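You operate a simulated robot arm through the tools that you are given. There is no shell and no other tool.

The job below is to be done with a simulated two-armed robot. You get a single attempt, and the scene is never put back.

## Task
Seal the master valve in the tester and bring the display to 6.
Fine: air on once the arm is over it; use the BAR knob; leave it running. Set down upright: green master valve.

The check looks at the end state, three seconds after you hand in, the way a careful person would. Anything else that was tipped, shoved, dropped, spilled or broken makes it a failure. Lids that push on must go on centred and level and be pressed home; caps that screw on are set level and turned clockwise until they are tight.

## Robot
Two 7-joint arms with two-finger parallel grippers on one trunk that stands fixed in place. Base frame: the origin is at the foot of the trunk, x ahead of it, y to its left, z up; the work surface is at about z = 0.86. Lengths are in m, angles in degrees, forces in N, time in s.
The left shoulder is at [0.06, 0.143, 0.983], the right one opposite. With the tool pointing down near the work surface each hand reaches from about 0.32 to 0.74 m from the base axis, measured 20 degrees to its own side. Payload 1.57 kg a hand.
The TCP of each hand is the grasp point between the finger pads, 0.03 m short of the fingertips. In the tool frame z runs along the fingers and y along their closing line. The gripper opens to 0.11 m. The fingers are 0.024 m wide and 0.012 m thick; the gripper's body (0.048 by 0.112 m) begins 0.078 m behind the TCP.
Orientation is that of the tool frame in the base frame, as [roll, pitch, yaw] about the fixed x, y, z axes, in that order (R = Rz(yaw) Ry(pitch) Rx(roll)). With the fingers straight down and closing along the base's y, the tool's x points along the base's -x, its y along +y and its z along -z.

## Interface
- The arms move only by the tool play_rows. It takes "left_increments", "right_increments" or both (then of equal length, played together; a hand with none holds still); each is a list of rows, each a list of 3 entries, a list of its own where there are three numbers: the shift along the base's x, y, z in units of 100 mm (1.0 is 100 mm), then the turn, a rotation vector about the base's x, y, z in units of 60 degrees (1.0 is 60 degrees), then the opening, from 0 (shut) to 1 (fully open). In form: [[[x, y, z], [ax, ay, az], grip], ...]. A call has 1 to 20 rows; each row is the pose to reach, as a shift and turn from the pose commanded when the call began. A call with a number of a shift or a turn outside -1 to 1 is refused whole. Each row takes 0.2 s and may step no farther than 0.05 m and 8.6 degrees from the row before; otherwise, or with a gripper value out of range, the whole call is refused. A pose out of reach is approached as far as the arm can. The call stops where the force on the tool passes 40 N (or 10 N more than at its start, if that is more) or the arm is blocked; 0.2 s more then pass. The fingers move at their own pace (about 0.045 m/s each) and stop on an object; they squeeze with about 33 N. The grip force told is the motor's: it shows also when the fingers shut on nothing. Time passes only in rows, and 0.2 s behind the last, so rows that repeat a pose let the fingers close. The reply holds the time, the measured pose of the TCP, the force on the tool along the base axes, the opening and the grip force, in the units named above and with some noise, with the torque about the TCP (base axes, N m) and any sound that the robot's microphone picked up.
- Cameras (640 x 400 px; columns grow to the right, rows downward): "scene" is now at [0.0259, -0.0601, 1.5972]; the picture's right is [-0.73, -0.68, 0.00], its down [-0.48, 0.52, -0.70] and it looks along [0.48, -0.51, -0.71] (base axes); focal length 320 px, centre (320, 200). "left" rides on the left gripper at [0.07, -0.016, -0.141] in its tool frame; the picture's right is [0.23, 0.97, 0.00], its down [-0.86, 0.20, -0.48] and it looks along [-0.47, 0.11, 0.88] (tool axes); focal length 222 px, centre (320, 200). "right" rides on the right gripper at [0.07, 0.016, -0.141] in its tool frame; the picture's right is [-0.23, 0.97, 0.00], its down [-0.85, -0.20, -0.48] and it looks along [-0.47, -0.11, 0.88] (tool axes); focal length 222 px, centre (320, 200). There is no depth. A picture from a camera that has moved, and an enlarged one, comes with that camera's place and axes in the base frame and with its lens.
- snapshot(camera): a new picture of that camera. It takes no simulated time.
- lift_body(by): slides the trunk up (or, below 0, down) by that many m; the arms and the scene camera ride with it, the base frame stays. It gives what a move gives, with no picture.
- head_to(pan, tilt): turns the head with the scene camera to pan (to the left, within 86 degrees either way) and tilt (down, from -29 to 69), counted from straight ahead of the robot. It gives what a move gives.
- enlarge(camera, box): a new picture of the part [left, top, right, bottom] of that camera's present view, enlarged. It takes no simulated time.
- finish_job(): hands the job in; it is judged then, once.

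Nothing tells you positions but the pictures and the camera data. Unless the task says otherwise, let go and move clear before handing in.

The tools are called after "Emit:" by a JSON object that holds its "method" and its "body". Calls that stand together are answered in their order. play_rows: Moves the arms, as the interface text tells. Its arguments: {"type":"object","properties":{"left_increments":{"type":"array","items":{"type":"array"}},"right_increments":{"type":"array","items":{"type":"array"}}},"required":[]} The other tools are called the same way: lift_body (by) slides the trunk up or down; head_to (pan, tilt) turns the head that bears the scene camera; snapshot (camera) takes a picture; enlarge (camera, box) takes an enlarged picture of a part of a camera's view; finish_job () hands the job in.

At the start:

```text
t: 0.0
left_ee_pos: [0.3891, -0.0321, 1.1247]
left_ee_rot: [180.0, 0.1, -180.0]
left_contact_force: [-1.0, 0.3, 0.3]
left_torque: [0.05, 0.02, 0.03]
left_opening: 0.1101
left_gripper_force: 0.1
right_ee_pos: [0.3021, -0.3489, 1.1665]
right_ee_rot: [179.9, 0.0, -180.0]
right_contact_force: [0.2, 0.1, -0.1]
right_torque: [0.02, 0.04, -0.05]
right_opening: 0.1101
right_gripper_force: 0.0
trunk travel left (down, up): [-0.582, 0.008]
head pan, tilt: [-47.0, 45.3]
```

scene: 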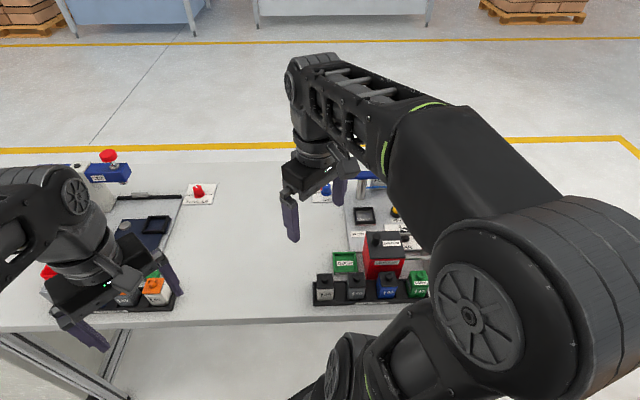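
right: 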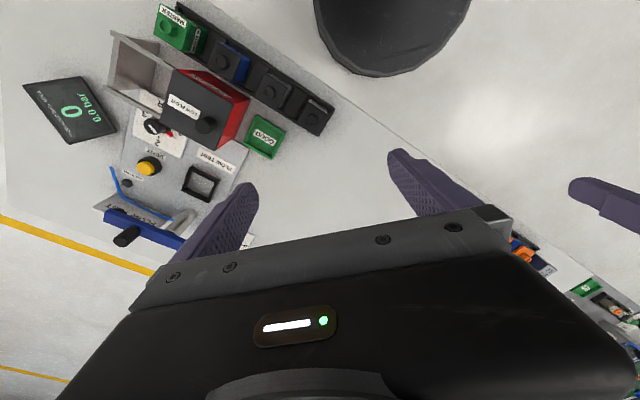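
left: 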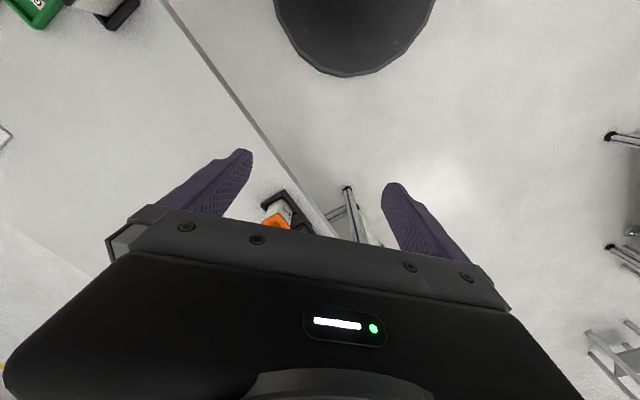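

I see a leak-tester station on the right side of the table (display, red block, tray of valves) and another station on the left. I'll look closer at both before moving.

Emit:
{"method": "enlarge", "body": {"camera": "right", "box": [0, 0, 340, 260]}}

Emit:
{"method": "enlarge", "body": {"camera": "scene", "box": [280, 150, 460, 310]}}

Emit:
{"method": "enlarge", "body": {"camera": "scene", "box": [0, 140, 240, 320]}}

```text
1.54 times, centred on (170, 130) of right
camera zoom: at [0.2322, -0.3324, 1.3076], right [0.23, 0.97, 0.0], down [0.85, -0.2, 0.48], along [0.47, -0.11, -0.88], focal length 342 px, centre (551, 308)
```

zoom: 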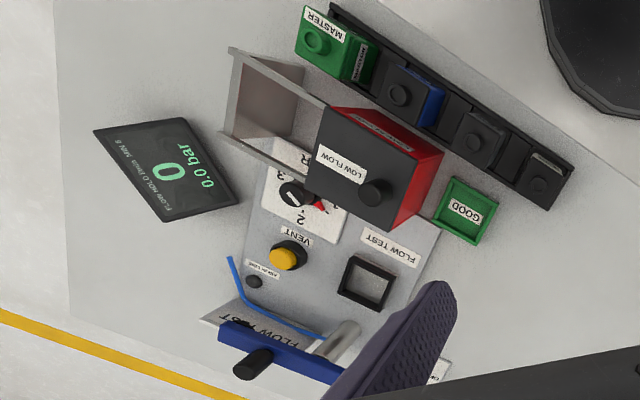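

```text
2.50 times, centred on (370, 230) of scene
camera zoom: at [0.0259, -0.0601, 1.5972], right [-0.73, -0.68, 0.0], down [-0.48, 0.52, -0.7], along [0.48, -0.51, -0.71], focal length 800 px, centre (195, 125)
```

zoom: 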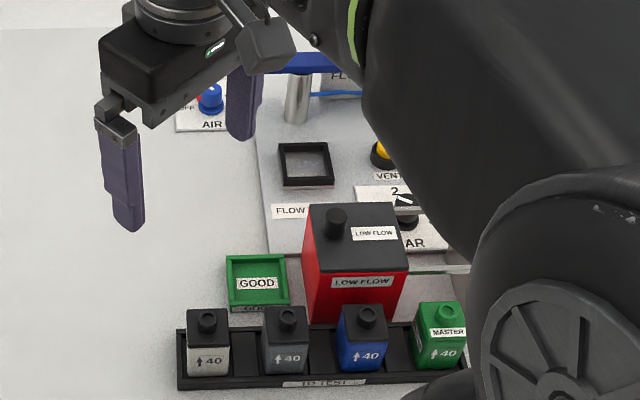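

```text
2.22 times, centred on (120, 230) of scene
camera zoom: at [0.0259, -0.0601, 1.5972], right [-0.73, -0.68, 0.0], down [-0.48, 0.52, -0.7], along [0.48, -0.51, -0.71], focal length 711 px, centre (764, 133)
```

zoom: 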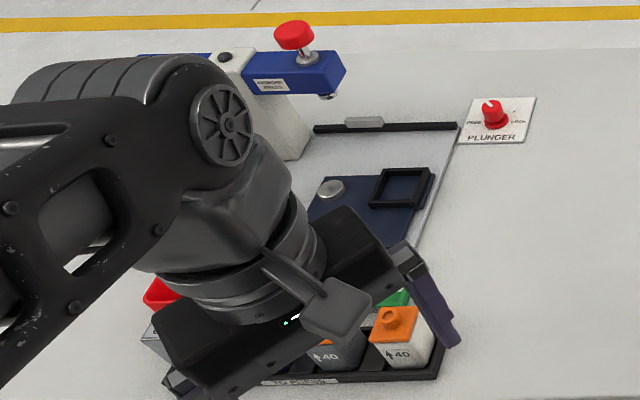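

The tester has a square nest, a blue swing arm, a BAR knob, a VENT button and a display; an AIR knob sits off to one side. I need to read the labels first.

Emit:
{"method": "enlarge", "body": {"camera": "right", "box": [20, 70, 130, 140]}}

Emit:
{"method": "enlarge", "body": {"camera": "right", "box": [90, 90, 250, 250]}}

Emit:
{"method": "enlarge", "body": {"camera": "right", "box": [140, 0, 340, 150]}}

Emit:
{"method": "enlarge", "body": {"camera": "scene", "box": [300, 160, 410, 230]}}

```text
5.71 times, centred on (75, 105) of right
camera zoom: at [0.2322, -0.3324, 1.3076], right [0.23, 0.97, 0.0], down [0.85, -0.2, 0.48], along [0.47, -0.11, -0.88], focal length 1269 px, centre (1720, 743)
```

zoom: 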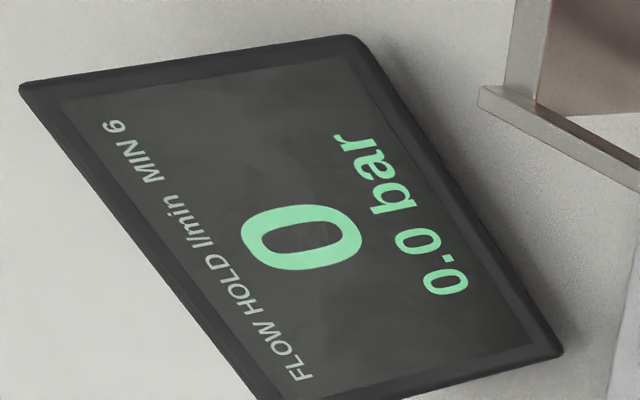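

```text
2.50 times, centred on (170, 170) of right
camera zoom: at [0.2322, -0.3324, 1.3076], right [0.23, 0.97, 0.0], down [0.85, -0.2, 0.48], along [0.47, -0.11, -0.88], focal length 555 px, centre (695, 275)
```

zoom: 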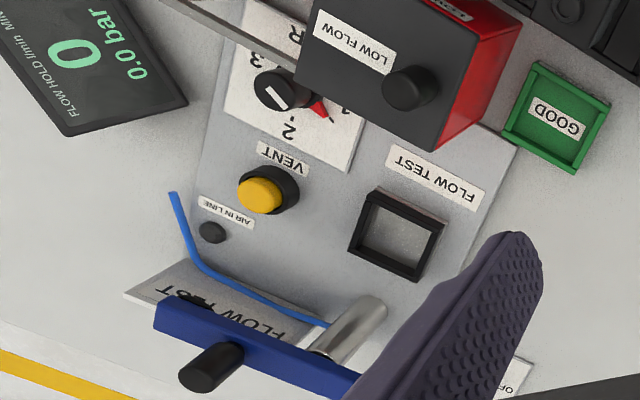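

```text
2.67 times, centred on (240, 75) of right
camera zoom: at [0.2322, -0.3324, 1.3076], right [0.23, 0.97, 0.0], down [0.85, -0.2, 0.48], along [0.47, -0.11, -0.88], focal length 592 px, centre (533, 533)
```

zoom: 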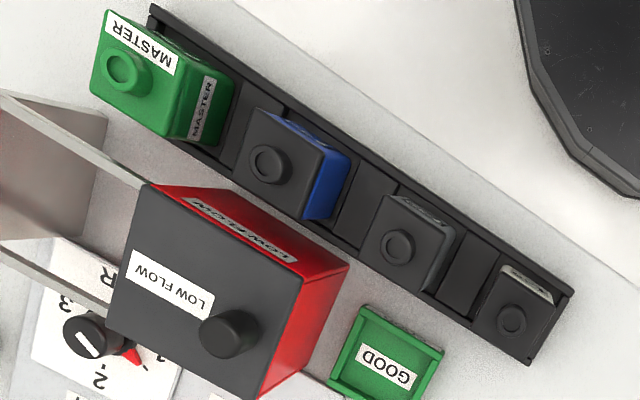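

```text
5.71 times, centred on (355, 195) of scene
camera zoom: at [0.0259, -0.0601, 1.5972], right [-0.73, -0.68, 0.0], down [-0.48, 0.52, -0.7], along [0.48, -0.51, -0.71], focal length 1827 px, centre (120, 229)
```

zoom: 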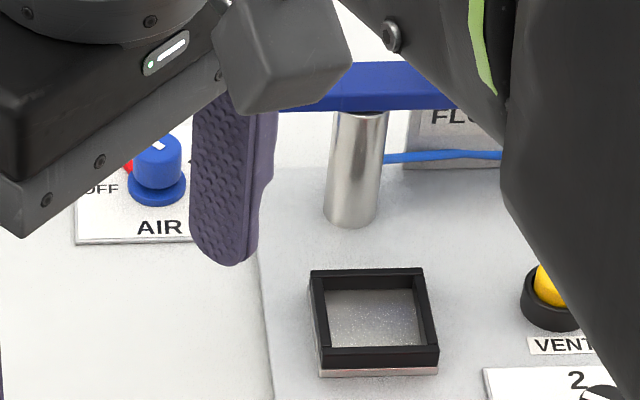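

The nest is near (0.364, -0.616), the swing-arm post near (0.43, -0.675), the AIR knob near (0.525, -0.62), and the green master near (0.13, -0.52). I'll raise the right hand over the station to get a clearer view.

Emit:
{"method": "play_rows", "body": {"right_increments": [[[0, 0, 0.3], [0, 0, 0], 1], [[-0.1, -0.4, 0.5], [0, 0, 0], 1], [[-0.3, -0.7, 0.6], [0, 0, 0], 1], [[-0.5, -1.0, 0.6], [0, 0, 0], 1], [[-0.6, -1.0, 0.6], [0, 0, 0], 1]]}}

Emit:
{"method": "snapshot", "body": {"camera": "right"}}

Emit:
{"method": "snapshot", "body": {"camera": "scene"}}

```text
t: 1.2
left_ee_pos: [0.3887, -0.032, 1.1256]
left_ee_rot: [-179.9, 0.1, 179.9]
left_contact_force: [-0.5, -0.1, 0.5]
left_torque: [-0.02, 0.02, -0.02]
left_opening: 0.1101
left_gripper_force: 0.1
right_ee_pos: [0.2864, -0.4259, 1.1786]
right_ee_rot: [179.9, 0.0, -180.0]
right_contact_force: [-0.1, -0.3, 0.2]
right_torque: [-0.01, -0.04, 0.0]
right_opening: 0.1099
right_gripper_force: 0.1
right hand out of reach, approached as far as the arm can: row 1, 2, 3, 4, 5
trunk travel left (down, up): [-0.582, 0.008]
head pan, tilt: [-47.0, 45.3]
```

```text
taken
camera right: at [0.2162, -0.4108, 1.3205], right [0.23, 0.97, 0.0], down [0.86, -0.2, 0.48], along [0.47, -0.11, -0.88], focal length 222 px, centre (320, 200)
```

right: 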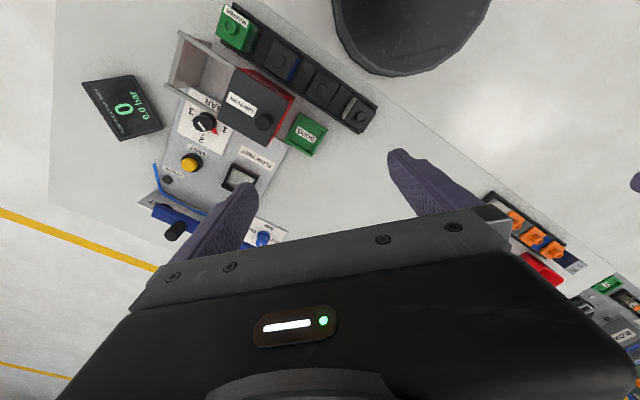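

```text
taken
camera scene: at [0.0262, -0.0593, 1.5973], right [-0.73, -0.68, 0.0], down [-0.48, 0.52, -0.7], along [0.48, -0.52, -0.71], focal length 320 px, centre (320, 200)
```

scene: 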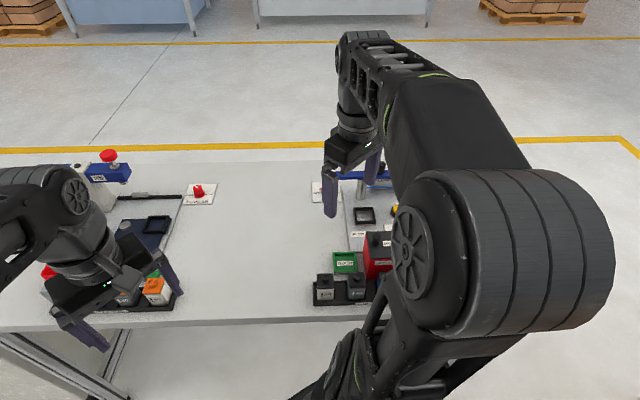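

The higher pose was out of reach, so I'll go lower, keeping well above the objects (tops around 0.98), and continue toward the tester.

Emit:
{"method": "play_rows", "body": {"right_increments": [[[0, 0, -0.3], [0, 0, 0], 1], [[0, -0.2, -0.6], [0, 0, 0], 1], [[-0.1, -0.4, -0.6], [0, 0, 0], 1]]}}

Emit:
{"method": "snapshot", "body": {"camera": "right"}}

Emit:
{"method": "snapshot", "body": {"camera": "scene"}}

```text
t: 2.0
left_ee_pos: [0.3879, -0.0316, 1.1255]
left_ee_rot: [180.0, 0.1, -180.0]
left_contact_force: [-0.7, -0.1, -0.3]
left_torque: [0.04, -0.01, 0.0]
left_opening: 0.11
left_gripper_force: 0.1
right_ee_pos: [0.2747, -0.4673, 1.1195]
right_ee_rot: [179.9, 0.1, 179.9]
right_contact_force: [0.5, 0.5, -1.0]
right_torque: [-0.01, 0.01, 0.03]
right_opening: 0.1102
right_gripper_force: 0.0
trunk travel left (down, up): [-0.582, 0.008]
head pan, tilt: [-47.0, 45.3]
```

```text
taken
camera right: at [0.2051, -0.4513, 1.2601], right [0.23, 0.97, 0.0], down [0.85, -0.2, 0.48], along [0.47, -0.11, -0.88], focal length 222 px, centre (320, 200)
```

right: 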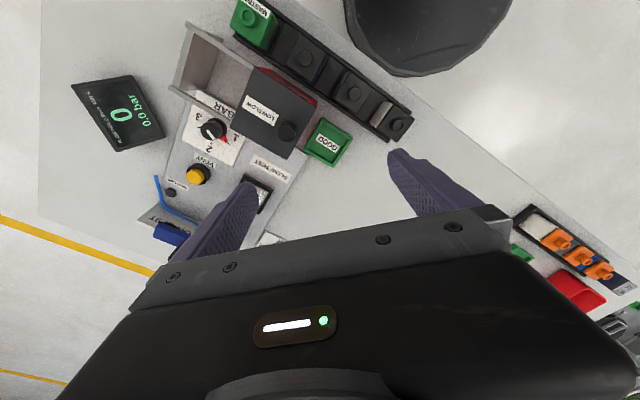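

```text
taken
camera scene: at [0.0254, -0.0601, 1.5973], right [-0.73, -0.68, 0.0], down [-0.48, 0.52, -0.7], along [0.48, -0.51, -0.71], focal length 320 px, centre (320, 200)
```

scene: 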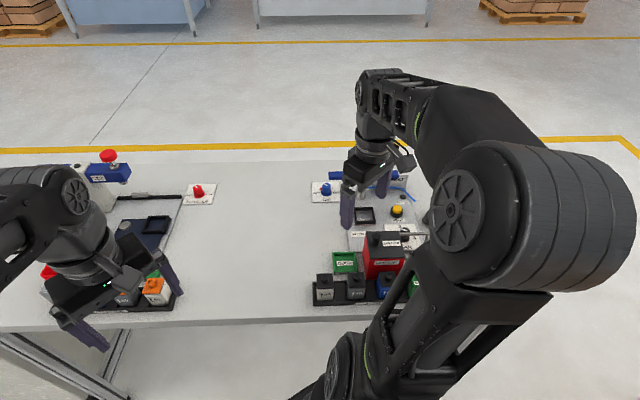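

Emit:
{"method": "enlarge", "body": {"camera": "scene", "box": [300, 160, 450, 310]}}

Emit:
{"method": "enlarge", "body": {"camera": "right", "box": [130, 100, 310, 260]}}

Emit:
{"method": "enlarge", "body": {"camera": "scene", "box": [300, 165, 420, 245]}}

```text
2.67 times, centred on (375, 235) of scene
camera zoom: at [0.0254, -0.0601, 1.5973], right [-0.73, -0.68, 0.0], down [-0.48, 0.52, -0.7], along [0.48, -0.51, -0.71], focal length 853 px, centre (173, 107)
```

zoom: 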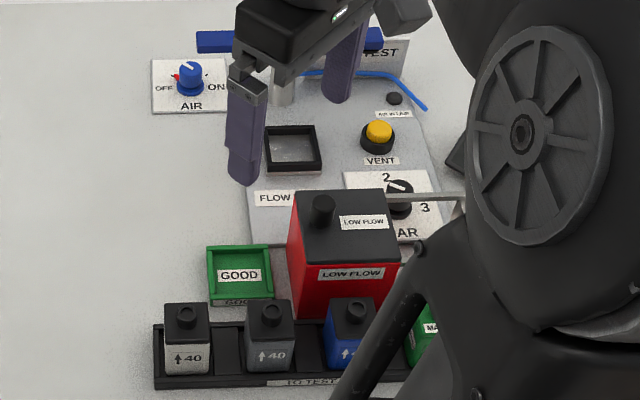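

```text
2.50 times, centred on (220, 180) of right
camera zoom: at [0.2051, -0.4513, 1.2601], right [0.23, 0.97, 0.0], down [0.85, -0.2, 0.48], along [0.47, -0.11, -0.88], focal length 555 px, centre (570, 250)
```

zoom: 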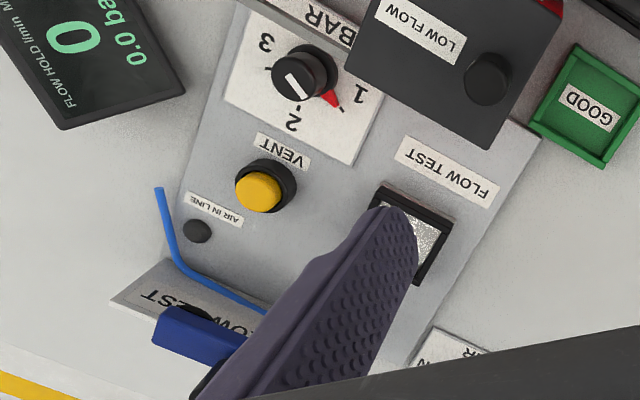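

```text
5.00 times, centred on (360, 205) of scene
camera zoom: at [0.0254, -0.0601, 1.5973], right [-0.73, -0.68, 0.0], down [-0.48, 0.52, -0.7], along [0.48, -0.51, -0.71], focal length 1599 px, centre (120, 175)
```

zoom: 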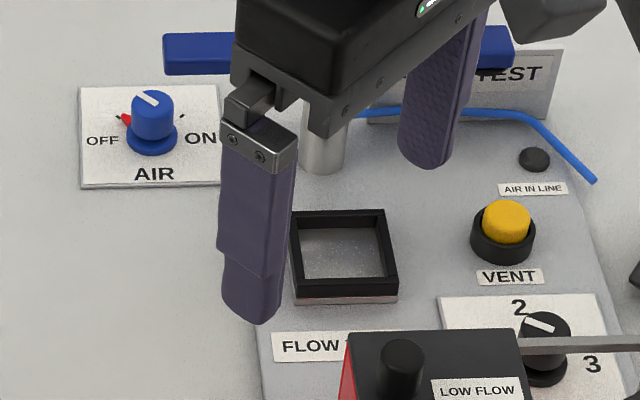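

The swing arm's beam lies parallel to the station's front with an upright handle at its right end; the station is turned about -47°. I'll yaw the right hand to match and look from above.

Emit:
{"method": "play_rows", "body": {"right_increments": [[[0, -0.1, 0], [0, 0, -0.13], 1], [[0, -0.2, 0], [0, 0, -0.26], 1], [[0, -0.3, 0], [0, 0, -0.39], 1], [[0, -0.4, 0], [0, 0, -0.52], 1], [[0, -0.5, 0], [0, 0, -0.65], 1], [[0, -0.6, 0], [0, 0, -0.783], 1], [[0, -0.6, 0], [0, 0, -0.783], 1]]}}

Emit:
{"method": "snapshot", "body": {"camera": "right"}}

Emit:
{"method": "snapshot", "body": {"camera": "scene"}}

```text
t: 3.6
left_ee_pos: [0.3884, -0.0316, 1.1254]
left_ee_rot: [179.9, 0.1, -180.0]
left_contact_force: [-0.7, 1.2, 0.5]
left_torque: [0.02, -0.01, 0.0]
left_opening: 0.1098
left_gripper_force: 0.1
right_ee_pos: [0.2761, -0.5266, 1.1183]
right_ee_rot: [179.8, 0.0, 132.9]
right_contact_force: [0.6, 0.6, 0.9]
right_torque: [0.0, 0.03, -0.01]
right_opening: 0.1099
right_gripper_force: 0.0
trunk travel left (down, up): [-0.582, 0.008]
head pan, tilt: [-47.0, 45.3]
```

```text
taken
camera right: at [0.2395, -0.4642, 1.2599], right [0.87, 0.5, 0.0], down [0.44, -0.76, 0.48], along [0.24, -0.41, -0.88], focal length 222 px, centre (320, 200)
```

right: 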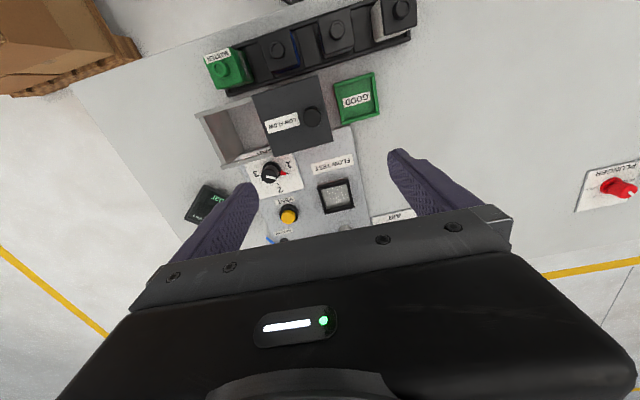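

```text
taken
camera scene: at [0.0258, -0.0599, 1.5973], right [-0.73, -0.68, 0.0], down [-0.48, 0.52, -0.7], along [0.48, -0.51, -0.71], focal length 320 px, centre (320, 200)
```

scene: 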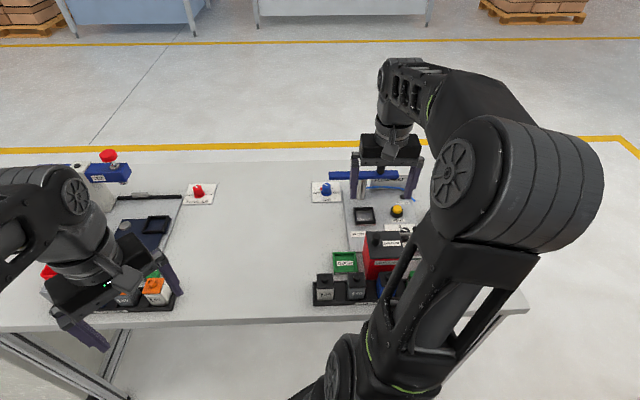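

Emit:
{"method": "enlarge", "body": {"camera": "right", "box": [180, 30, 440, 260]}}

Emit:
{"method": "enlarge", "body": {"camera": "scene", "box": [300, 150, 440, 240]}}

Emit:
{"method": "enlarge", "body": {"camera": "right", "box": [240, 150, 320, 210]}}

```text
1.74 times, centred on (310, 145) of right
camera zoom: at [0.2395, -0.4642, 1.2599], right [0.87, 0.5, 0.0], down [0.44, -0.76, 0.48], along [0.24, -0.41, -0.88], focal length 386 px, centre (337, 296)
```

zoom: 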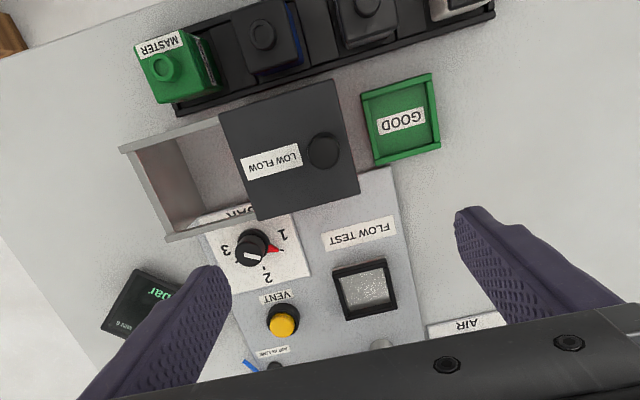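

```text
4.44 times, centred on (370, 195) of scene
camera zoom: at [0.0258, -0.0599, 1.5973], right [-0.73, -0.68, 0.0], down [-0.48, 0.52, -0.7], along [0.48, -0.51, -0.71], focal length 1421 px, centre (98, 222)
```

zoom: 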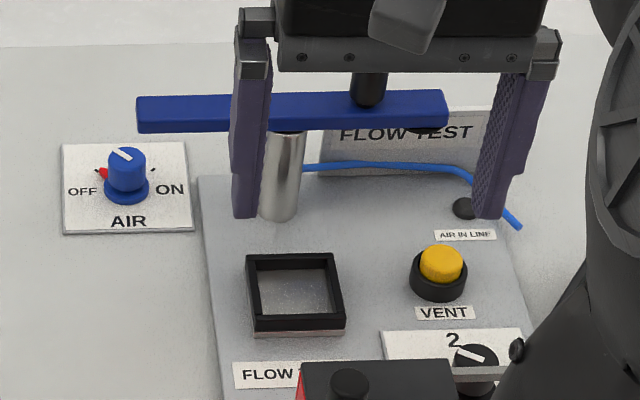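

```text
6.67 times, centred on (280, 180) of right
camera zoom: at [0.2395, -0.4642, 1.2599], right [0.87, 0.5, 0.0], down [0.44, -0.76, 0.48], along [0.24, -0.41, -0.88], focal length 1481 px, centre (587, 333)
```

zoom: 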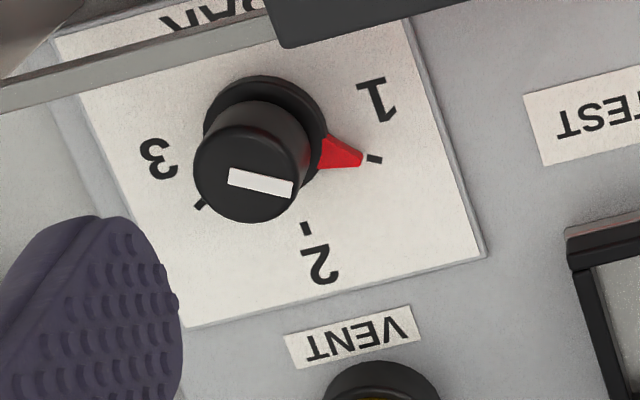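

The station is turned about -45°. I place the green master's top at about (0.127, -0.515, 0.94), the nest at (0.364, -0.614), the BAR knob at (0.238, -0.627, pointing to 1), and the red LOW FLOW box and grey bin tops at about z 1.0. Next I move over the master at a safe height and look again.

Emit:
{"method": "play_rows", "body": {"right_increments": [[[-0.3, 0.02, 0], [0, 0, 0.035], 1], [[-0.7, 0.05, 0], [0, 0, 0.035], 1], [[-1.0, 0.1, 0], [0, 0, 0.035], 1], [[-1.0, 0.1, 0], [0, 0, 0.035], 1]]}}

Emit:
{"method": "play_rows", "body": {"right_increments": [[[-0.2, 0, 0], [0, 0, 0], 1], [[-0.49, 0.02, -0.2], [0, 0, 0], 1], [[-0.49, 0.02, -0.4], [0, 0, 0], 1], [[-0.49, 0.02, -0.4], [0, 0, 0], 1]]}}

Emit:
{"method": "snapshot", "body": {"camera": "right"}}

Emit:
{"method": "snapshot", "body": {"camera": "scene"}}

```text
t: 4.6
left_ee_pos: [0.3901, -0.0325, 1.1255]
left_ee_rot: [-180.0, 0.0, -180.0]
left_contact_force: [-0.6, -0.1, -0.9]
left_torque: [0.03, 0.02, 0.01]
left_opening: 0.1099
left_gripper_force: 0.1
right_ee_pos: [0.1763, -0.5153, 1.1183]
right_ee_rot: [179.8, 0.0, 135.1]
right_contact_force: [-0.7, 0.3, -0.6]
right_torque: [0.01, -0.01, 0.02]
right_opening: 0.1101
right_gripper_force: 0.1
trunk travel left (down, up): [-0.582, 0.008]
head pan, tilt: [-47.0, 45.3]
```

```text
t: 5.6
left_ee_pos: [0.3872, -0.0325, 1.1248]
left_ee_rot: [179.9, 0.1, 179.9]
left_contact_force: [0.2, -0.4, 0.9]
left_torque: [-0.02, -0.02, 0.01]
left_opening: 0.1104
left_gripper_force: 0.0
right_ee_pos: [0.1269, -0.5134, 1.0793]
right_ee_rot: [179.8, -0.1, 135.0]
right_contact_force: [0.0, 0.1, -0.3]
right_torque: [0.0, -0.04, -0.04]
right_opening: 0.1098
right_gripper_force: 0.0
trunk travel left (down, up): [-0.582, 0.008]
head pan, tilt: [-47.0, 45.3]
```

```text
taken
camera right: at [0.0879, -0.4533, 1.2201], right [0.85, 0.53, 0.0], down [0.46, -0.75, 0.48], along [0.26, -0.4, -0.88], focal length 222 px, centre (320, 200)
```

right: 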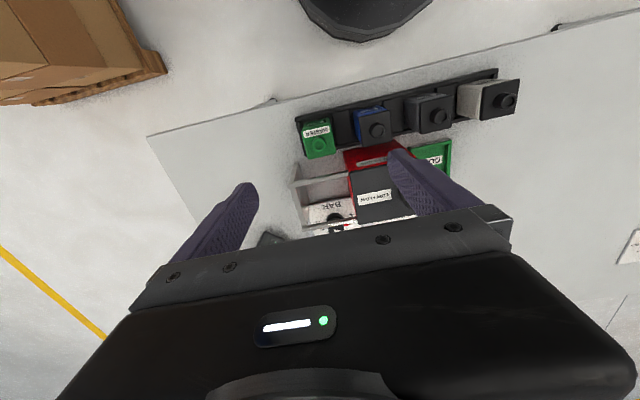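

```text
taken
camera scene: at [0.0254, -0.0598, 1.5973], right [-0.73, -0.68, 0.0], down [-0.48, 0.52, -0.7], along [0.48, -0.52, -0.71], focal length 320 px, centre (320, 200)
```

scene: 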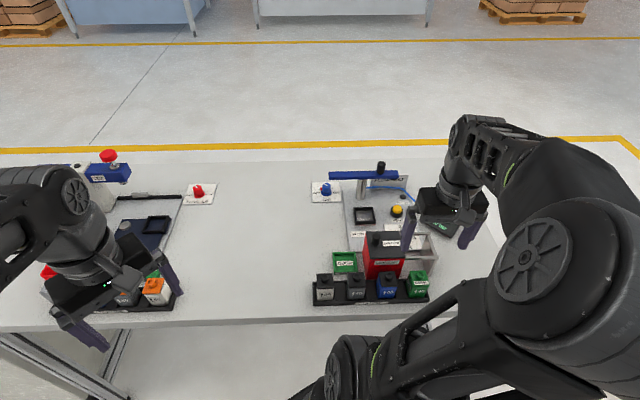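

The master sits almost straight under the hand. I'll zoom in on both views to measure the block and the free swing arm.

Emit:
{"method": "enlarge", "body": {"camera": "right", "box": [270, 80, 470, 220]}}

Emit:
{"method": "enlarge", "body": {"camera": "scene", "box": [300, 150, 460, 310]}}

Emit:
{"method": "enlarge", "body": {"camera": "scene", "box": [305, 155, 425, 235]}}

Emit:
{"method": "enlarge", "body": {"camera": "scene", "box": [340, 225, 460, 305]}}

```text
2.86 times, centred on (370, 150) of right
camera zoom: at [0.0879, -0.4533, 1.2201], right [0.85, 0.53, 0.0], down [0.46, -0.75, 0.48], along [0.26, -0.4, -0.88], focal length 635 px, centre (177, 343)
```

zoom: 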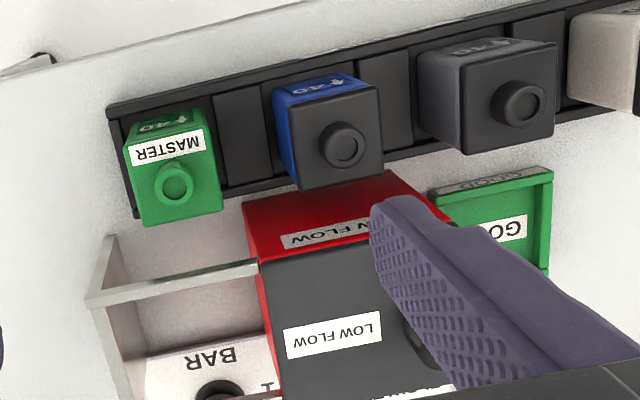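

```text
2.50 times, centred on (380, 230) of scene
camera zoom: at [0.0254, -0.0598, 1.5973], right [-0.73, -0.68, 0.0], down [-0.48, 0.52, -0.7], along [0.48, -0.52, -0.71], focal length 800 px, centre (170, 125)
```

zoom: 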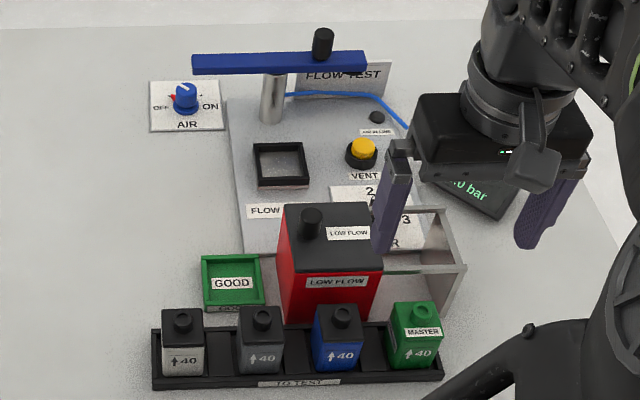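

```text
5.00 times, centred on (365, 195) of scene
camera zoom: at [0.0254, -0.0598, 1.5973], right [-0.73, -0.68, 0.0], down [-0.48, 0.52, -0.7], along [0.48, -0.52, -0.71], focal length 1599 px, centre (95, 225)
```

zoom: 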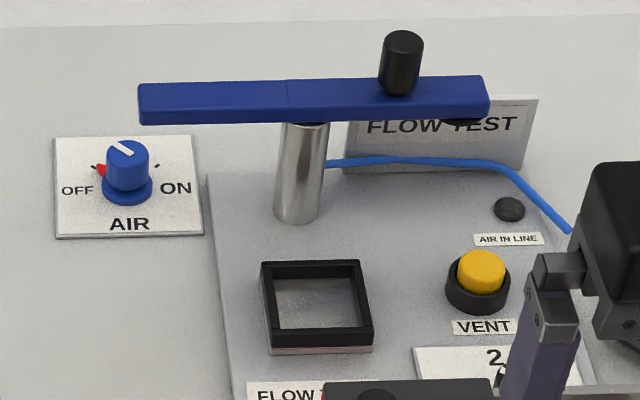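

```text
5.00 times, centred on (400, 265) of scene
camera zoom: at [0.0254, -0.0598, 1.5973], right [-0.73, -0.68, 0.0], down [-0.48, 0.52, -0.7], along [0.48, -0.52, -0.71], focal length 1599 px, centre (-80, -125)
```

zoom: 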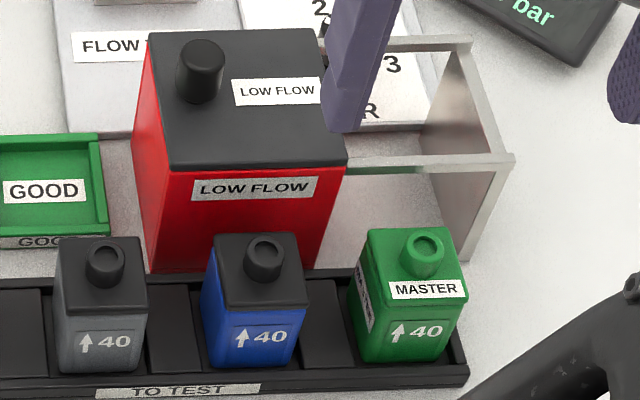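

The red box's sliding-lid rails reach z ≈ 0.98 close beside the master, but the fingers clear them. I'll narrow the opening, come down part way and check alignment.

Emit:
{"method": "play_rows", "body": {"right_increments": [[[-0.014, -0.014, 0], [0, 0, 0], 0.56], [[-0.014, -0.014, 0], [0, 0, 0], 0.56], [[-0.014, -0.014, -0.2], [0, 0, 0], 0.56], [[-0.014, -0.014, -0.5], [0, 0, 0], 0.56], [[-0.014, -0.014, -0.8], [0, 0, 0], 0.56], [[-0.014, -0.014, -0.97], [0, 0, 0], 0.56], [[-0.014, -0.014, -0.97], [0, 0, 0], 0.56]]}}

Emit:
{"method": "snapshot", "body": {"camera": "right"}}

Emit:
{"method": "enlarge", "body": {"camera": "scene", "box": [340, 225, 460, 305]}}

```text
t: 7.2
left_ee_pos: [0.3887, -0.0325, 1.1261]
left_ee_rot: [180.0, 0.1, -179.9]
left_contact_force: [-0.4, 0.0, 0.0]
left_torque: [-0.03, 0.05, 0.01]
left_opening: 0.11
left_gripper_force: 0.0
right_ee_pos: [0.1264, -0.5143, 0.9818]
right_ee_rot: [179.8, 0.0, 135.1]
right_contact_force: [-0.1, 0.7, 0.0]
right_torque: [0.01, -0.04, 0.02]
right_opening: 0.0617
right_gripper_force: 0.0
trunk travel left (down, up): [-0.582, 0.008]
head pan, tilt: [-47.0, 45.3]
```

```text
taken
camera right: at [0.0867, -0.4549, 1.1223], right [0.85, 0.53, 0.0], down [0.46, -0.75, 0.48], along [0.26, -0.4, -0.88], focal length 222 px, centre (320, 200)
```

right: 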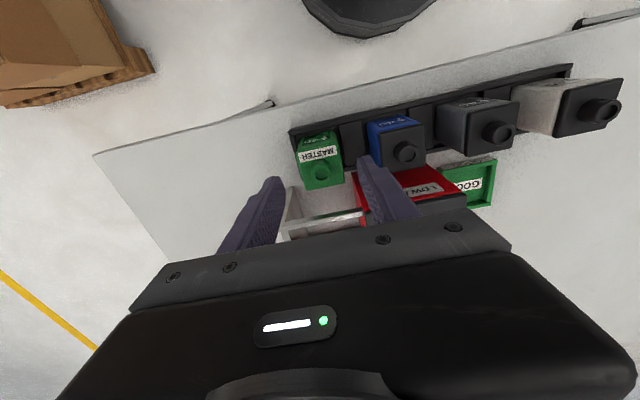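

```text
5.00 times, centred on (400, 265) of scene
camera zoom: at [0.0258, -0.06, 1.5972], right [-0.73, -0.68, 0.0], down [-0.48, 0.52, -0.7], along [0.48, -0.51, -0.71], focal length 1599 px, centre (-80, -125)
```

zoom: 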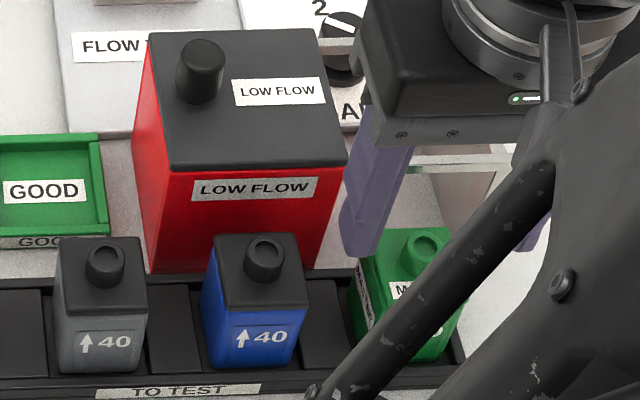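

The knob of the master projects exactly on the tool axis. I'll go down to about z 0.926, with the tips still clear of the tray, and close.

Emit:
{"method": "play_rows", "body": {"right_increments": [[[0, 0, -0.2], [0, 0, 0], 0.56], [[0, 0, -0.4], [0, 0, 0], 0.56], [[0, 0, -0.55], [0, 0, 0], 0.56], [[0, 0, -0.55], [0, 0, 0], 0.56]]}}

Emit:
{"method": "snapshot", "body": {"camera": "right"}}

```text
t: 8.2
left_ee_pos: [0.3896, -0.0316, 1.1261]
left_ee_rot: [179.9, 0.1, 180.0]
left_contact_force: [1.1, -0.8, 0.1]
left_torque: [0.02, 0.0, -0.02]
left_opening: 0.1101
left_gripper_force: 0.1
right_ee_pos: [0.126, -0.5171, 0.9267]
right_ee_rot: [179.7, 0.1, 135.1]
right_contact_force: [-0.1, -0.4, 0.4]
right_torque: [-0.02, 0.01, 0.03]
right_opening: 0.0617
right_gripper_force: 0.1
trunk travel left (down, up): [-0.582, 0.008]
head pan, tilt: [-47.0, 45.3]
```

```text
taken
camera right: at [0.0867, -0.4552, 1.0676], right [0.85, 0.53, 0.0], down [0.46, -0.75, 0.48], along [0.26, -0.4, -0.88], focal length 222 px, centre (320, 200)
```

right: 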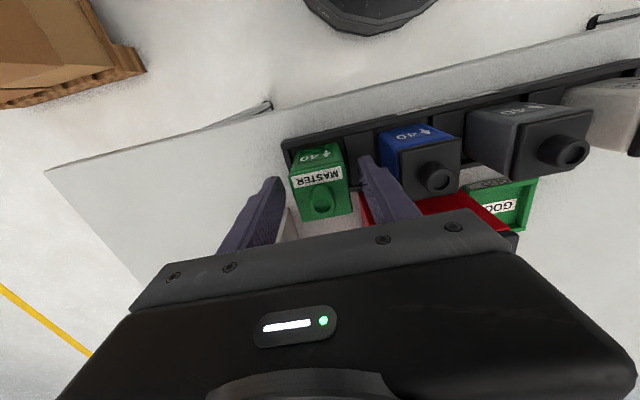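

Emit:
{"method": "play_rows", "body": {"right_increments": [[[0, 0, 0], [0, 0, 0], 0.2], [[0, 0, 0], [0, 0, 0], 0.2], [[0, 0, 0], [0, 0, 0], 0.2], [[0, 0, 0], [0, 0, 0], 0.2]]}}

Emit:
{"method": "snapshot", "body": {"camera": "right"}}

```text
t: 9.2
left_ee_pos: [0.3891, -0.0325, 1.1251]
left_ee_rot: [180.0, 0.2, -180.0]
left_contact_force: [-0.5, 0.0, -0.5]
left_torque: [-0.02, 0.02, 0.03]
left_opening: 0.11
left_gripper_force: 0.0
right_ee_pos: [0.1246, -0.5158, 0.9271]
right_ee_rot: [179.8, 0.0, 135.0]
right_contact_force: [-0.5, -0.8, -0.7]
right_torque: [-0.01, 0.02, -0.02]
right_opening: 0.0392
right_gripper_force: 32.8
trunk travel left (down, up): [-0.582, 0.008]
head pan, tilt: [-47.0, 45.3]
```

```text
taken
camera right: at [0.0869, -0.4554, 1.0677], right [0.85, 0.53, 0.0], down [0.46, -0.75, 0.48], along [0.26, -0.4, -0.88], focal length 222 px, centre (320, 200)
```

right: 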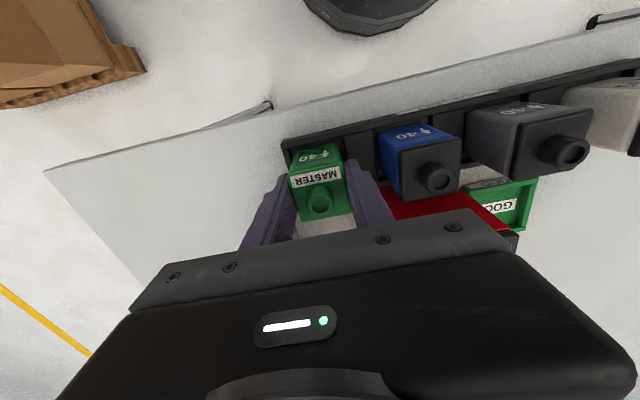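

The block is gripped (opening 0.039). I'll lift it straight up.

Emit:
{"method": "play_rows", "body": {"right_increments": [[[0, 0, 0.1], [0, 0, 0], 0.2], [[0, 0, 0.3], [0, 0, 0], 0.2], [[0, 0, 0.6], [0, 0, 0], 0.2], [[0, 0, 0.9], [0, 0, 0], 0.2], [[0, 0, 1.0], [0, 0, 0], 0.2]]}}

Emit:
{"method": "play_rows", "body": {"right_increments": [[[0, 0, 0.3], [0, 0, 0], 0.2], [[0, 0, 0.6], [0, 0, 0], 0.2], [[0, 0, 0.6], [0, 0, 0], 0.2]]}}

Emit:
{"method": "snapshot", "body": {"camera": "right"}}

Emit:
{"method": "snapshot", "body": {"camera": "scene"}}

```text
t: 10.4
left_ee_pos: [0.3889, -0.0339, 1.1254]
left_ee_rot: [-180.0, 0.1, -179.9]
left_contact_force: [-0.1, 0.1, 0.0]
left_torque: [0.01, -0.01, 0.03]
left_opening: 0.1098
left_gripper_force: 0.1
right_ee_pos: [0.1252, -0.5164, 1.0266]
right_ee_rot: [179.7, 0.0, 135.1]
right_contact_force: [0.0, -0.5, -1.2]
right_torque: [0.0, 0.01, 0.0]
right_opening: 0.0393
right_gripper_force: 32.4
trunk travel left (down, up): [-0.582, 0.008]
head pan, tilt: [-47.0, 45.3]
```

```text
t: 11.2
left_ee_pos: [0.3895, -0.0319, 1.1252]
left_ee_rot: [-180.0, 0.1, 180.0]
left_contact_force: [0.0, -0.8, 0.0]
left_torque: [0.03, 0.0, 0.0]
left_opening: 0.11
left_gripper_force: 0.2
right_ee_pos: [0.1265, -0.5154, 1.0863]
right_ee_rot: [179.8, -0.1, 135.2]
right_contact_force: [-1.1, 0.5, -1.2]
right_torque: [0.0, 0.02, -0.05]
right_opening: 0.0391
right_gripper_force: 32.7
trunk travel left (down, up): [-0.582, 0.008]
head pan, tilt: [-47.0, 45.3]
```

```text
taken
camera right: at [0.0869, -0.4556, 1.2272], right [0.85, 0.53, 0.0], down [0.46, -0.75, 0.48], along [0.26, -0.4, -0.88], focal length 222 px, centre (320, 200)
```

right: 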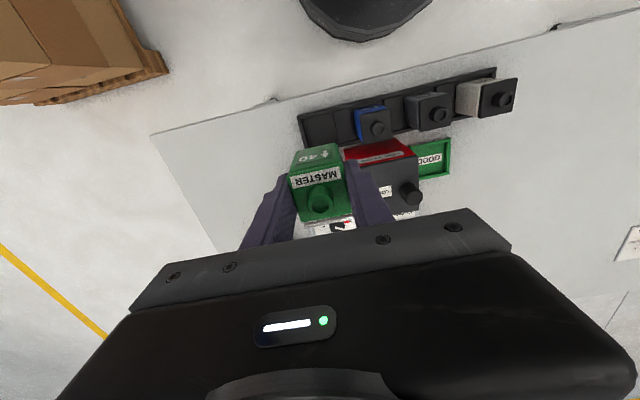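

```text
taken
camera scene: at [0.0259, -0.0603, 1.5972], right [-0.73, -0.68, 0.0], down [-0.48, 0.52, -0.7], along [0.48, -0.51, -0.71], focal length 320 px, centre (320, 200)
```

scene: 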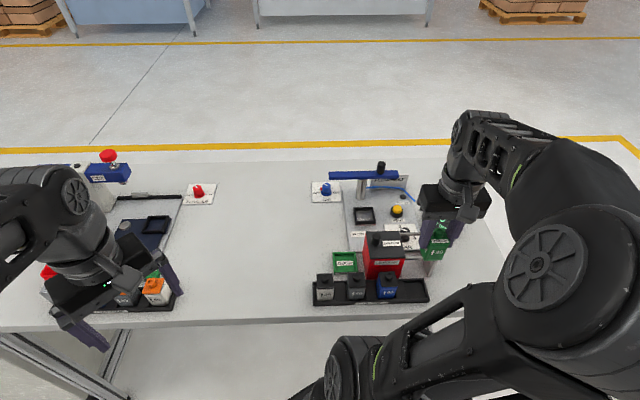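

Lift is clean. I'll carry it over the lid, clear of its knob, toward the nest.

Emit:
{"method": "play_rows", "body": {"right_increments": [[[0.2, -0.08, 0], [0, 0, 0], 0.2], [[0.6, -0.25, 0], [0, 0, 0], 0.2], [[1.0, -0.41, 0], [0, 0, 0], 0.2]]}}

Emit:
{"method": "play_rows", "body": {"right_increments": [[[0.4, -0.17, 0], [0, 0, 0], 0.2], [[0.8, -0.34, -0.1], [0, 0, 0], 0.2], [[1.0, -0.42, -0.4], [0, 0, 0], 0.2], [[1.0, -0.42, -0.6], [0, 0, 0], 0.2]]}}

Emit:
{"method": "snapshot", "body": {"camera": "right"}}

Emit:
{"method": "snapshot", "body": {"camera": "scene"}}

```text
t: 12.0
left_ee_pos: [0.3902, -0.033, 1.1254]
left_ee_rot: [-180.0, 0.0, -180.0]
left_contact_force: [0.0, -1.5, 0.7]
left_torque: [0.02, 0.02, 0.0]
left_opening: 0.1099
left_gripper_force: 0.0
right_ee_pos: [0.2275, -0.5573, 1.0866]
right_ee_rot: [179.8, 0.0, 135.0]
right_contact_force: [0.7, 0.4, -1.4]
right_torque: [-0.01, -0.02, 0.03]
right_opening: 0.0394
right_gripper_force: 33.1
trunk travel left (down, up): [-0.582, 0.008]
head pan, tilt: [-47.0, 45.3]
```

```text
t: 13.0
left_ee_pos: [0.3886, -0.033, 1.1259]
left_ee_rot: [-179.9, 0.1, -180.0]
left_contact_force: [-0.3, 0.1, 0.4]
left_torque: [0.0, -0.02, 0.01]
left_opening: 0.1103
left_gripper_force: 0.0
right_ee_pos: [0.3255, -0.5988, 1.0266]
right_ee_rot: [179.8, 0.2, 135.0]
right_contact_force: [0.2, -0.4, 0.1]
right_torque: [-0.01, -0.01, 0.02]
right_opening: 0.0392
right_gripper_force: 33.0
trunk travel left (down, up): [-0.582, 0.008]
head pan, tilt: [-47.0, 45.3]
```

```text
taken
camera right: at [0.2864, -0.5372, 1.168], right [0.85, 0.53, 0.0], down [0.46, -0.75, 0.48], along [0.26, -0.4, -0.88], focal length 222 px, centre (320, 200)
```

right: 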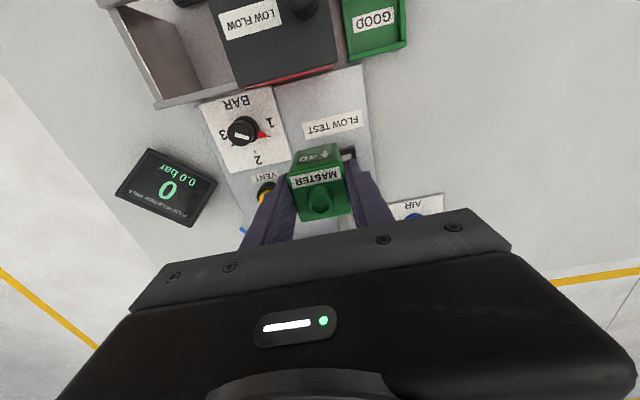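

```text
taken
camera scene: at [0.0255, -0.0601, 1.5973], right [-0.73, -0.68, 0.0], down [-0.48, 0.52, -0.7], along [0.48, -0.51, -0.71], focal length 320 px, centre (320, 200)
```

scene: 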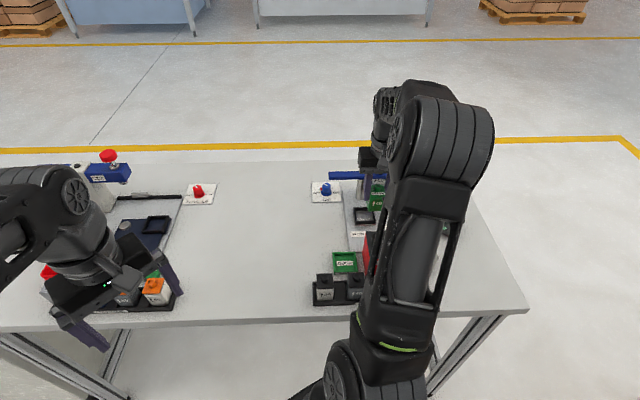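

Emit:
{"method": "play_rows", "body": {"right_increments": [[[0.2, -0.08, 0], [0, 0, 0], 0.2], [[0.385, -0.155, -0.1], [0, 0, 0], 0.2], [[0.385, -0.155, -0.1], [0, 0, 0], 0.2]]}}

Emit:
{"method": "enlarge", "body": {"camera": "scene", "box": [310, 150, 410, 250]}}

Emit:
{"method": "enlarge", "body": {"camera": "right", "box": [220, 90, 420, 230]}}

```text
t: 13.8
left_ee_pos: [0.3893, -0.0329, 1.1259]
left_ee_rot: [180.0, 0.2, 180.0]
left_contact_force: [0.0, 0.8, -0.6]
left_torque: [0.0, -0.01, -0.01]
left_opening: 0.1102
left_gripper_force: 0.0
right_ee_pos: [0.3644, -0.6133, 1.017]
right_ee_rot: [179.8, 0.0, 135.1]
right_contact_force: [0.0, -0.5, -1.2]
right_torque: [0.02, 0.04, 0.02]
right_opening: 0.0392
right_gripper_force: 32.8
trunk travel left (down, up): [-0.582, 0.008]
head pan, tilt: [-47.0, 45.3]
```

```text
4.00 times, centred on (360, 200) of scene
camera zoom: at [0.0256, -0.06, 1.5973], right [-0.73, -0.68, 0.0], down [-0.48, 0.52, -0.7], along [0.48, -0.51, -0.71], focal length 1279 px, centre (160, 200)
```

zoom: 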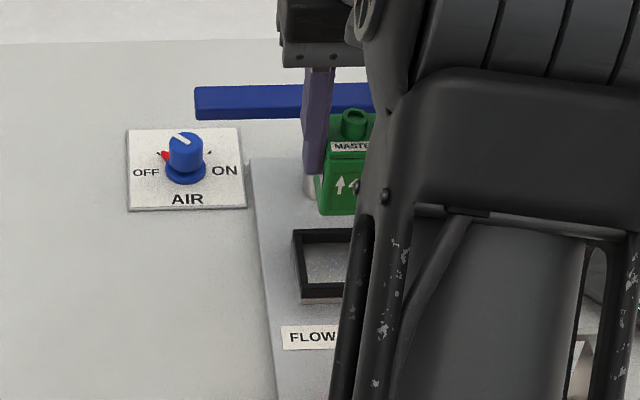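

```text
2.86 times, centred on (320, 160) of right
camera zoom: at [0.3251, -0.5529, 1.1578], right [0.85, 0.53, 0.0], down [0.46, -0.75, 0.48], along [0.26, -0.4, -0.88], focal length 635 px, centre (320, 314)
```

zoom: 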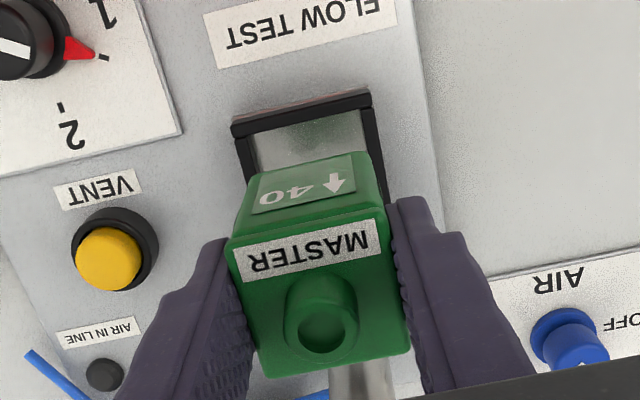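

Comparing block and nest in the wrist view, the nest centre is about (+2, -7) mm from the block. I'll correct that, drop a little and re-check.

Emit:
{"method": "play_rows", "body": {"right_increments": [[[0.023, -0.069, 0], [0, 0, 0], 0.2], [[0.023, -0.069, -0.25], [0, 0, 0], 0.2], [[0.023, -0.069, -0.45], [0, 0, 0], 0.2], [[0.023, -0.069, -0.45], [0, 0, 0], 0.2]]}}

Emit:
{"method": "enlarge", "body": {"camera": "right", "box": [240, 110, 400, 230]}}

Emit:
{"method": "enlarge", "body": {"camera": "scene", "box": [330, 170, 410, 230]}}

```text
t: 14.8
left_ee_pos: [0.3888, -0.0327, 1.1248]
left_ee_rot: [-180.0, 0.1, -180.0]
left_contact_force: [-0.3, 0.7, 0.3]
left_torque: [0.01, -0.02, 0.0]
left_opening: 0.1101
left_gripper_force: 0.1
right_ee_pos: [0.367, -0.6203, 0.9718]
right_ee_rot: [179.7, 0.0, 135.1]
right_contact_force: [-0.4, 0.0, 0.0]
right_torque: [0.04, -0.01, 0.01]
right_opening: 0.0391
right_gripper_force: 32.8
trunk travel left (down, up): [-0.582, 0.008]
head pan, tilt: [-47.0, 45.3]
```

```text
3.33 times, centred on (320, 170) of right
camera zoom: at [0.3279, -0.5604, 1.1125], right [0.85, 0.53, 0.0], down [0.46, -0.75, 0.48], along [0.26, -0.4, -0.88], focal length 740 px, centre (320, 300)
```

zoom: 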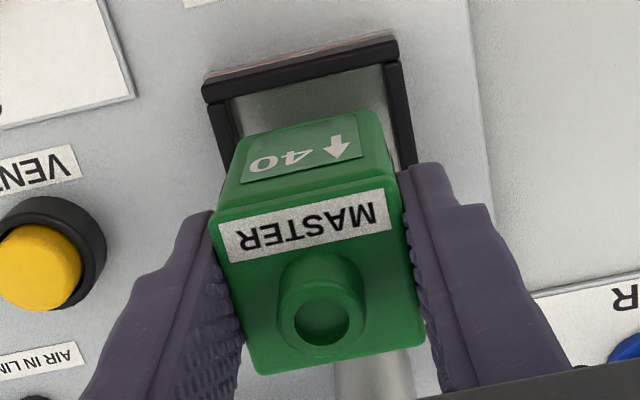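

```text
6.67 times, centred on (370, 200) of scene
camera zoom: at [0.0259, -0.0602, 1.5972], right [-0.73, -0.68, 0.0], down [-0.48, 0.52, -0.7], along [0.48, -0.51, -0.71], focal length 2132 px, centre (-13, 200)
```

zoom: 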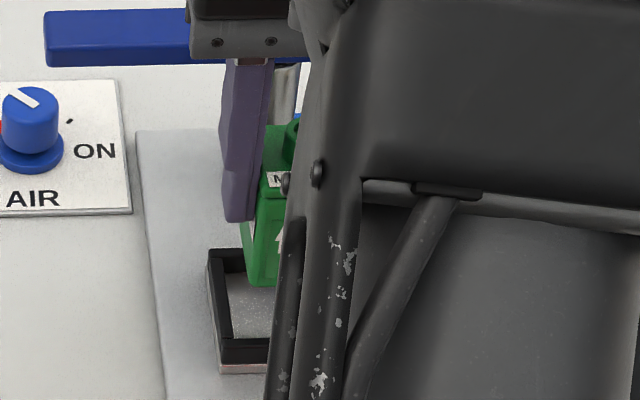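

Block and nest opening are now centred to within about 1 mm. I'll lower gently until contact.

Emit:
{"method": "play_rows", "body": {"right_increments": [[[0, 0, -0.1], [0, 0, 0], 0.2], [[0, 0, -0.2], [0, 0, 0], 0.2], [[0, 0, -0.28], [0, 0, 0], 0.2], [[0, 0, -0.28], [0, 0, 0], 0.2]]}}

Emit:
{"method": "enlarge", "body": {"camera": "right", "box": [240, 110, 400, 230]}}

```text
t: 15.8
left_ee_pos: [0.3893, -0.0327, 1.1248]
left_ee_rot: [-180.0, 0.1, 179.9]
left_contact_force: [0.5, 0.5, -0.8]
left_torque: [0.0, -0.01, 0.02]
left_opening: 0.1102
left_gripper_force: 0.0
right_ee_pos: [0.3654, -0.621, 0.9442]
right_ee_rot: [179.7, 0.0, 135.1]
right_contact_force: [-0.2, -0.6, -0.5]
right_torque: [0.01, 0.03, 0.0]
right_opening: 0.0388
right_gripper_force: 32.6
trunk travel left (down, up): [-0.582, 0.008]
head pan, tilt: [-47.0, 45.3]
```

```text
3.33 times, centred on (320, 170) of right
camera zoom: at [0.3277, -0.5605, 1.0847], right [0.85, 0.53, 0.0], down [0.46, -0.75, 0.48], along [0.26, -0.4, -0.88], focal length 740 px, centre (320, 300)
```

zoom: 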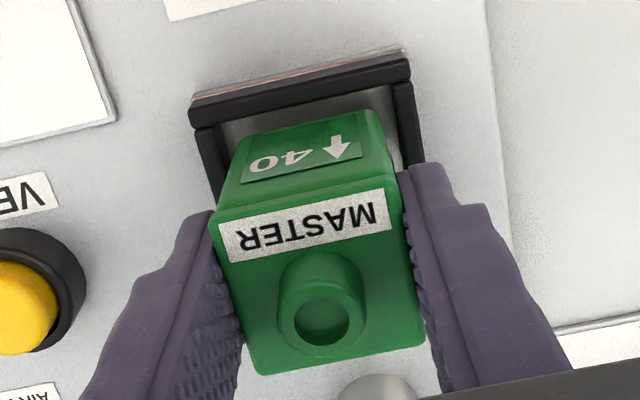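

Emit:
{"method": "play_rows", "body": {"right_increments": [[[0, 0, -0.04], [0, 0, 0], 0.2], [[0, 0, -0.08], [0, 0, 0], 0.2], [[0, 0, -0.12], [0, 0, 0], 0.2]]}}

Emit:
{"method": "enlarge", "body": {"camera": "right", "box": [240, 110, 400, 230]}}

```text
t: 16.6
left_ee_pos: [0.388, -0.0315, 1.1253]
left_ee_rot: [-179.9, 0.1, -179.9]
left_contact_force: [0.7, 0.4, 1.0]
left_torque: [-0.01, 0.02, 0.01]
left_opening: 0.1099
left_gripper_force: 0.0
right_ee_pos: [0.3658, -0.6213, 0.9347]
right_ee_rot: [179.7, 0.4, 135.0]
right_contact_force: [-0.1, 1.1, 17.1]
right_torque: [0.21, 0.41, -0.01]
right_opening: 0.0391
right_gripper_force: 33.0
trunk travel left (down, up): [-0.582, 0.008]
head pan, tilt: [-47.0, 45.3]
```

```text
3.33 times, centred on (320, 170) of right
camera zoom: at [0.327, -0.5599, 1.0752], right [0.85, 0.53, 0.0], down [0.46, -0.74, 0.48], along [0.26, -0.41, -0.88], focal length 740 px, centre (320, 300)
```

zoom: 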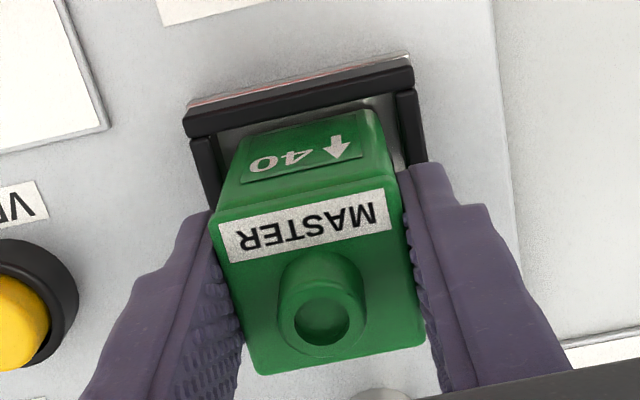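

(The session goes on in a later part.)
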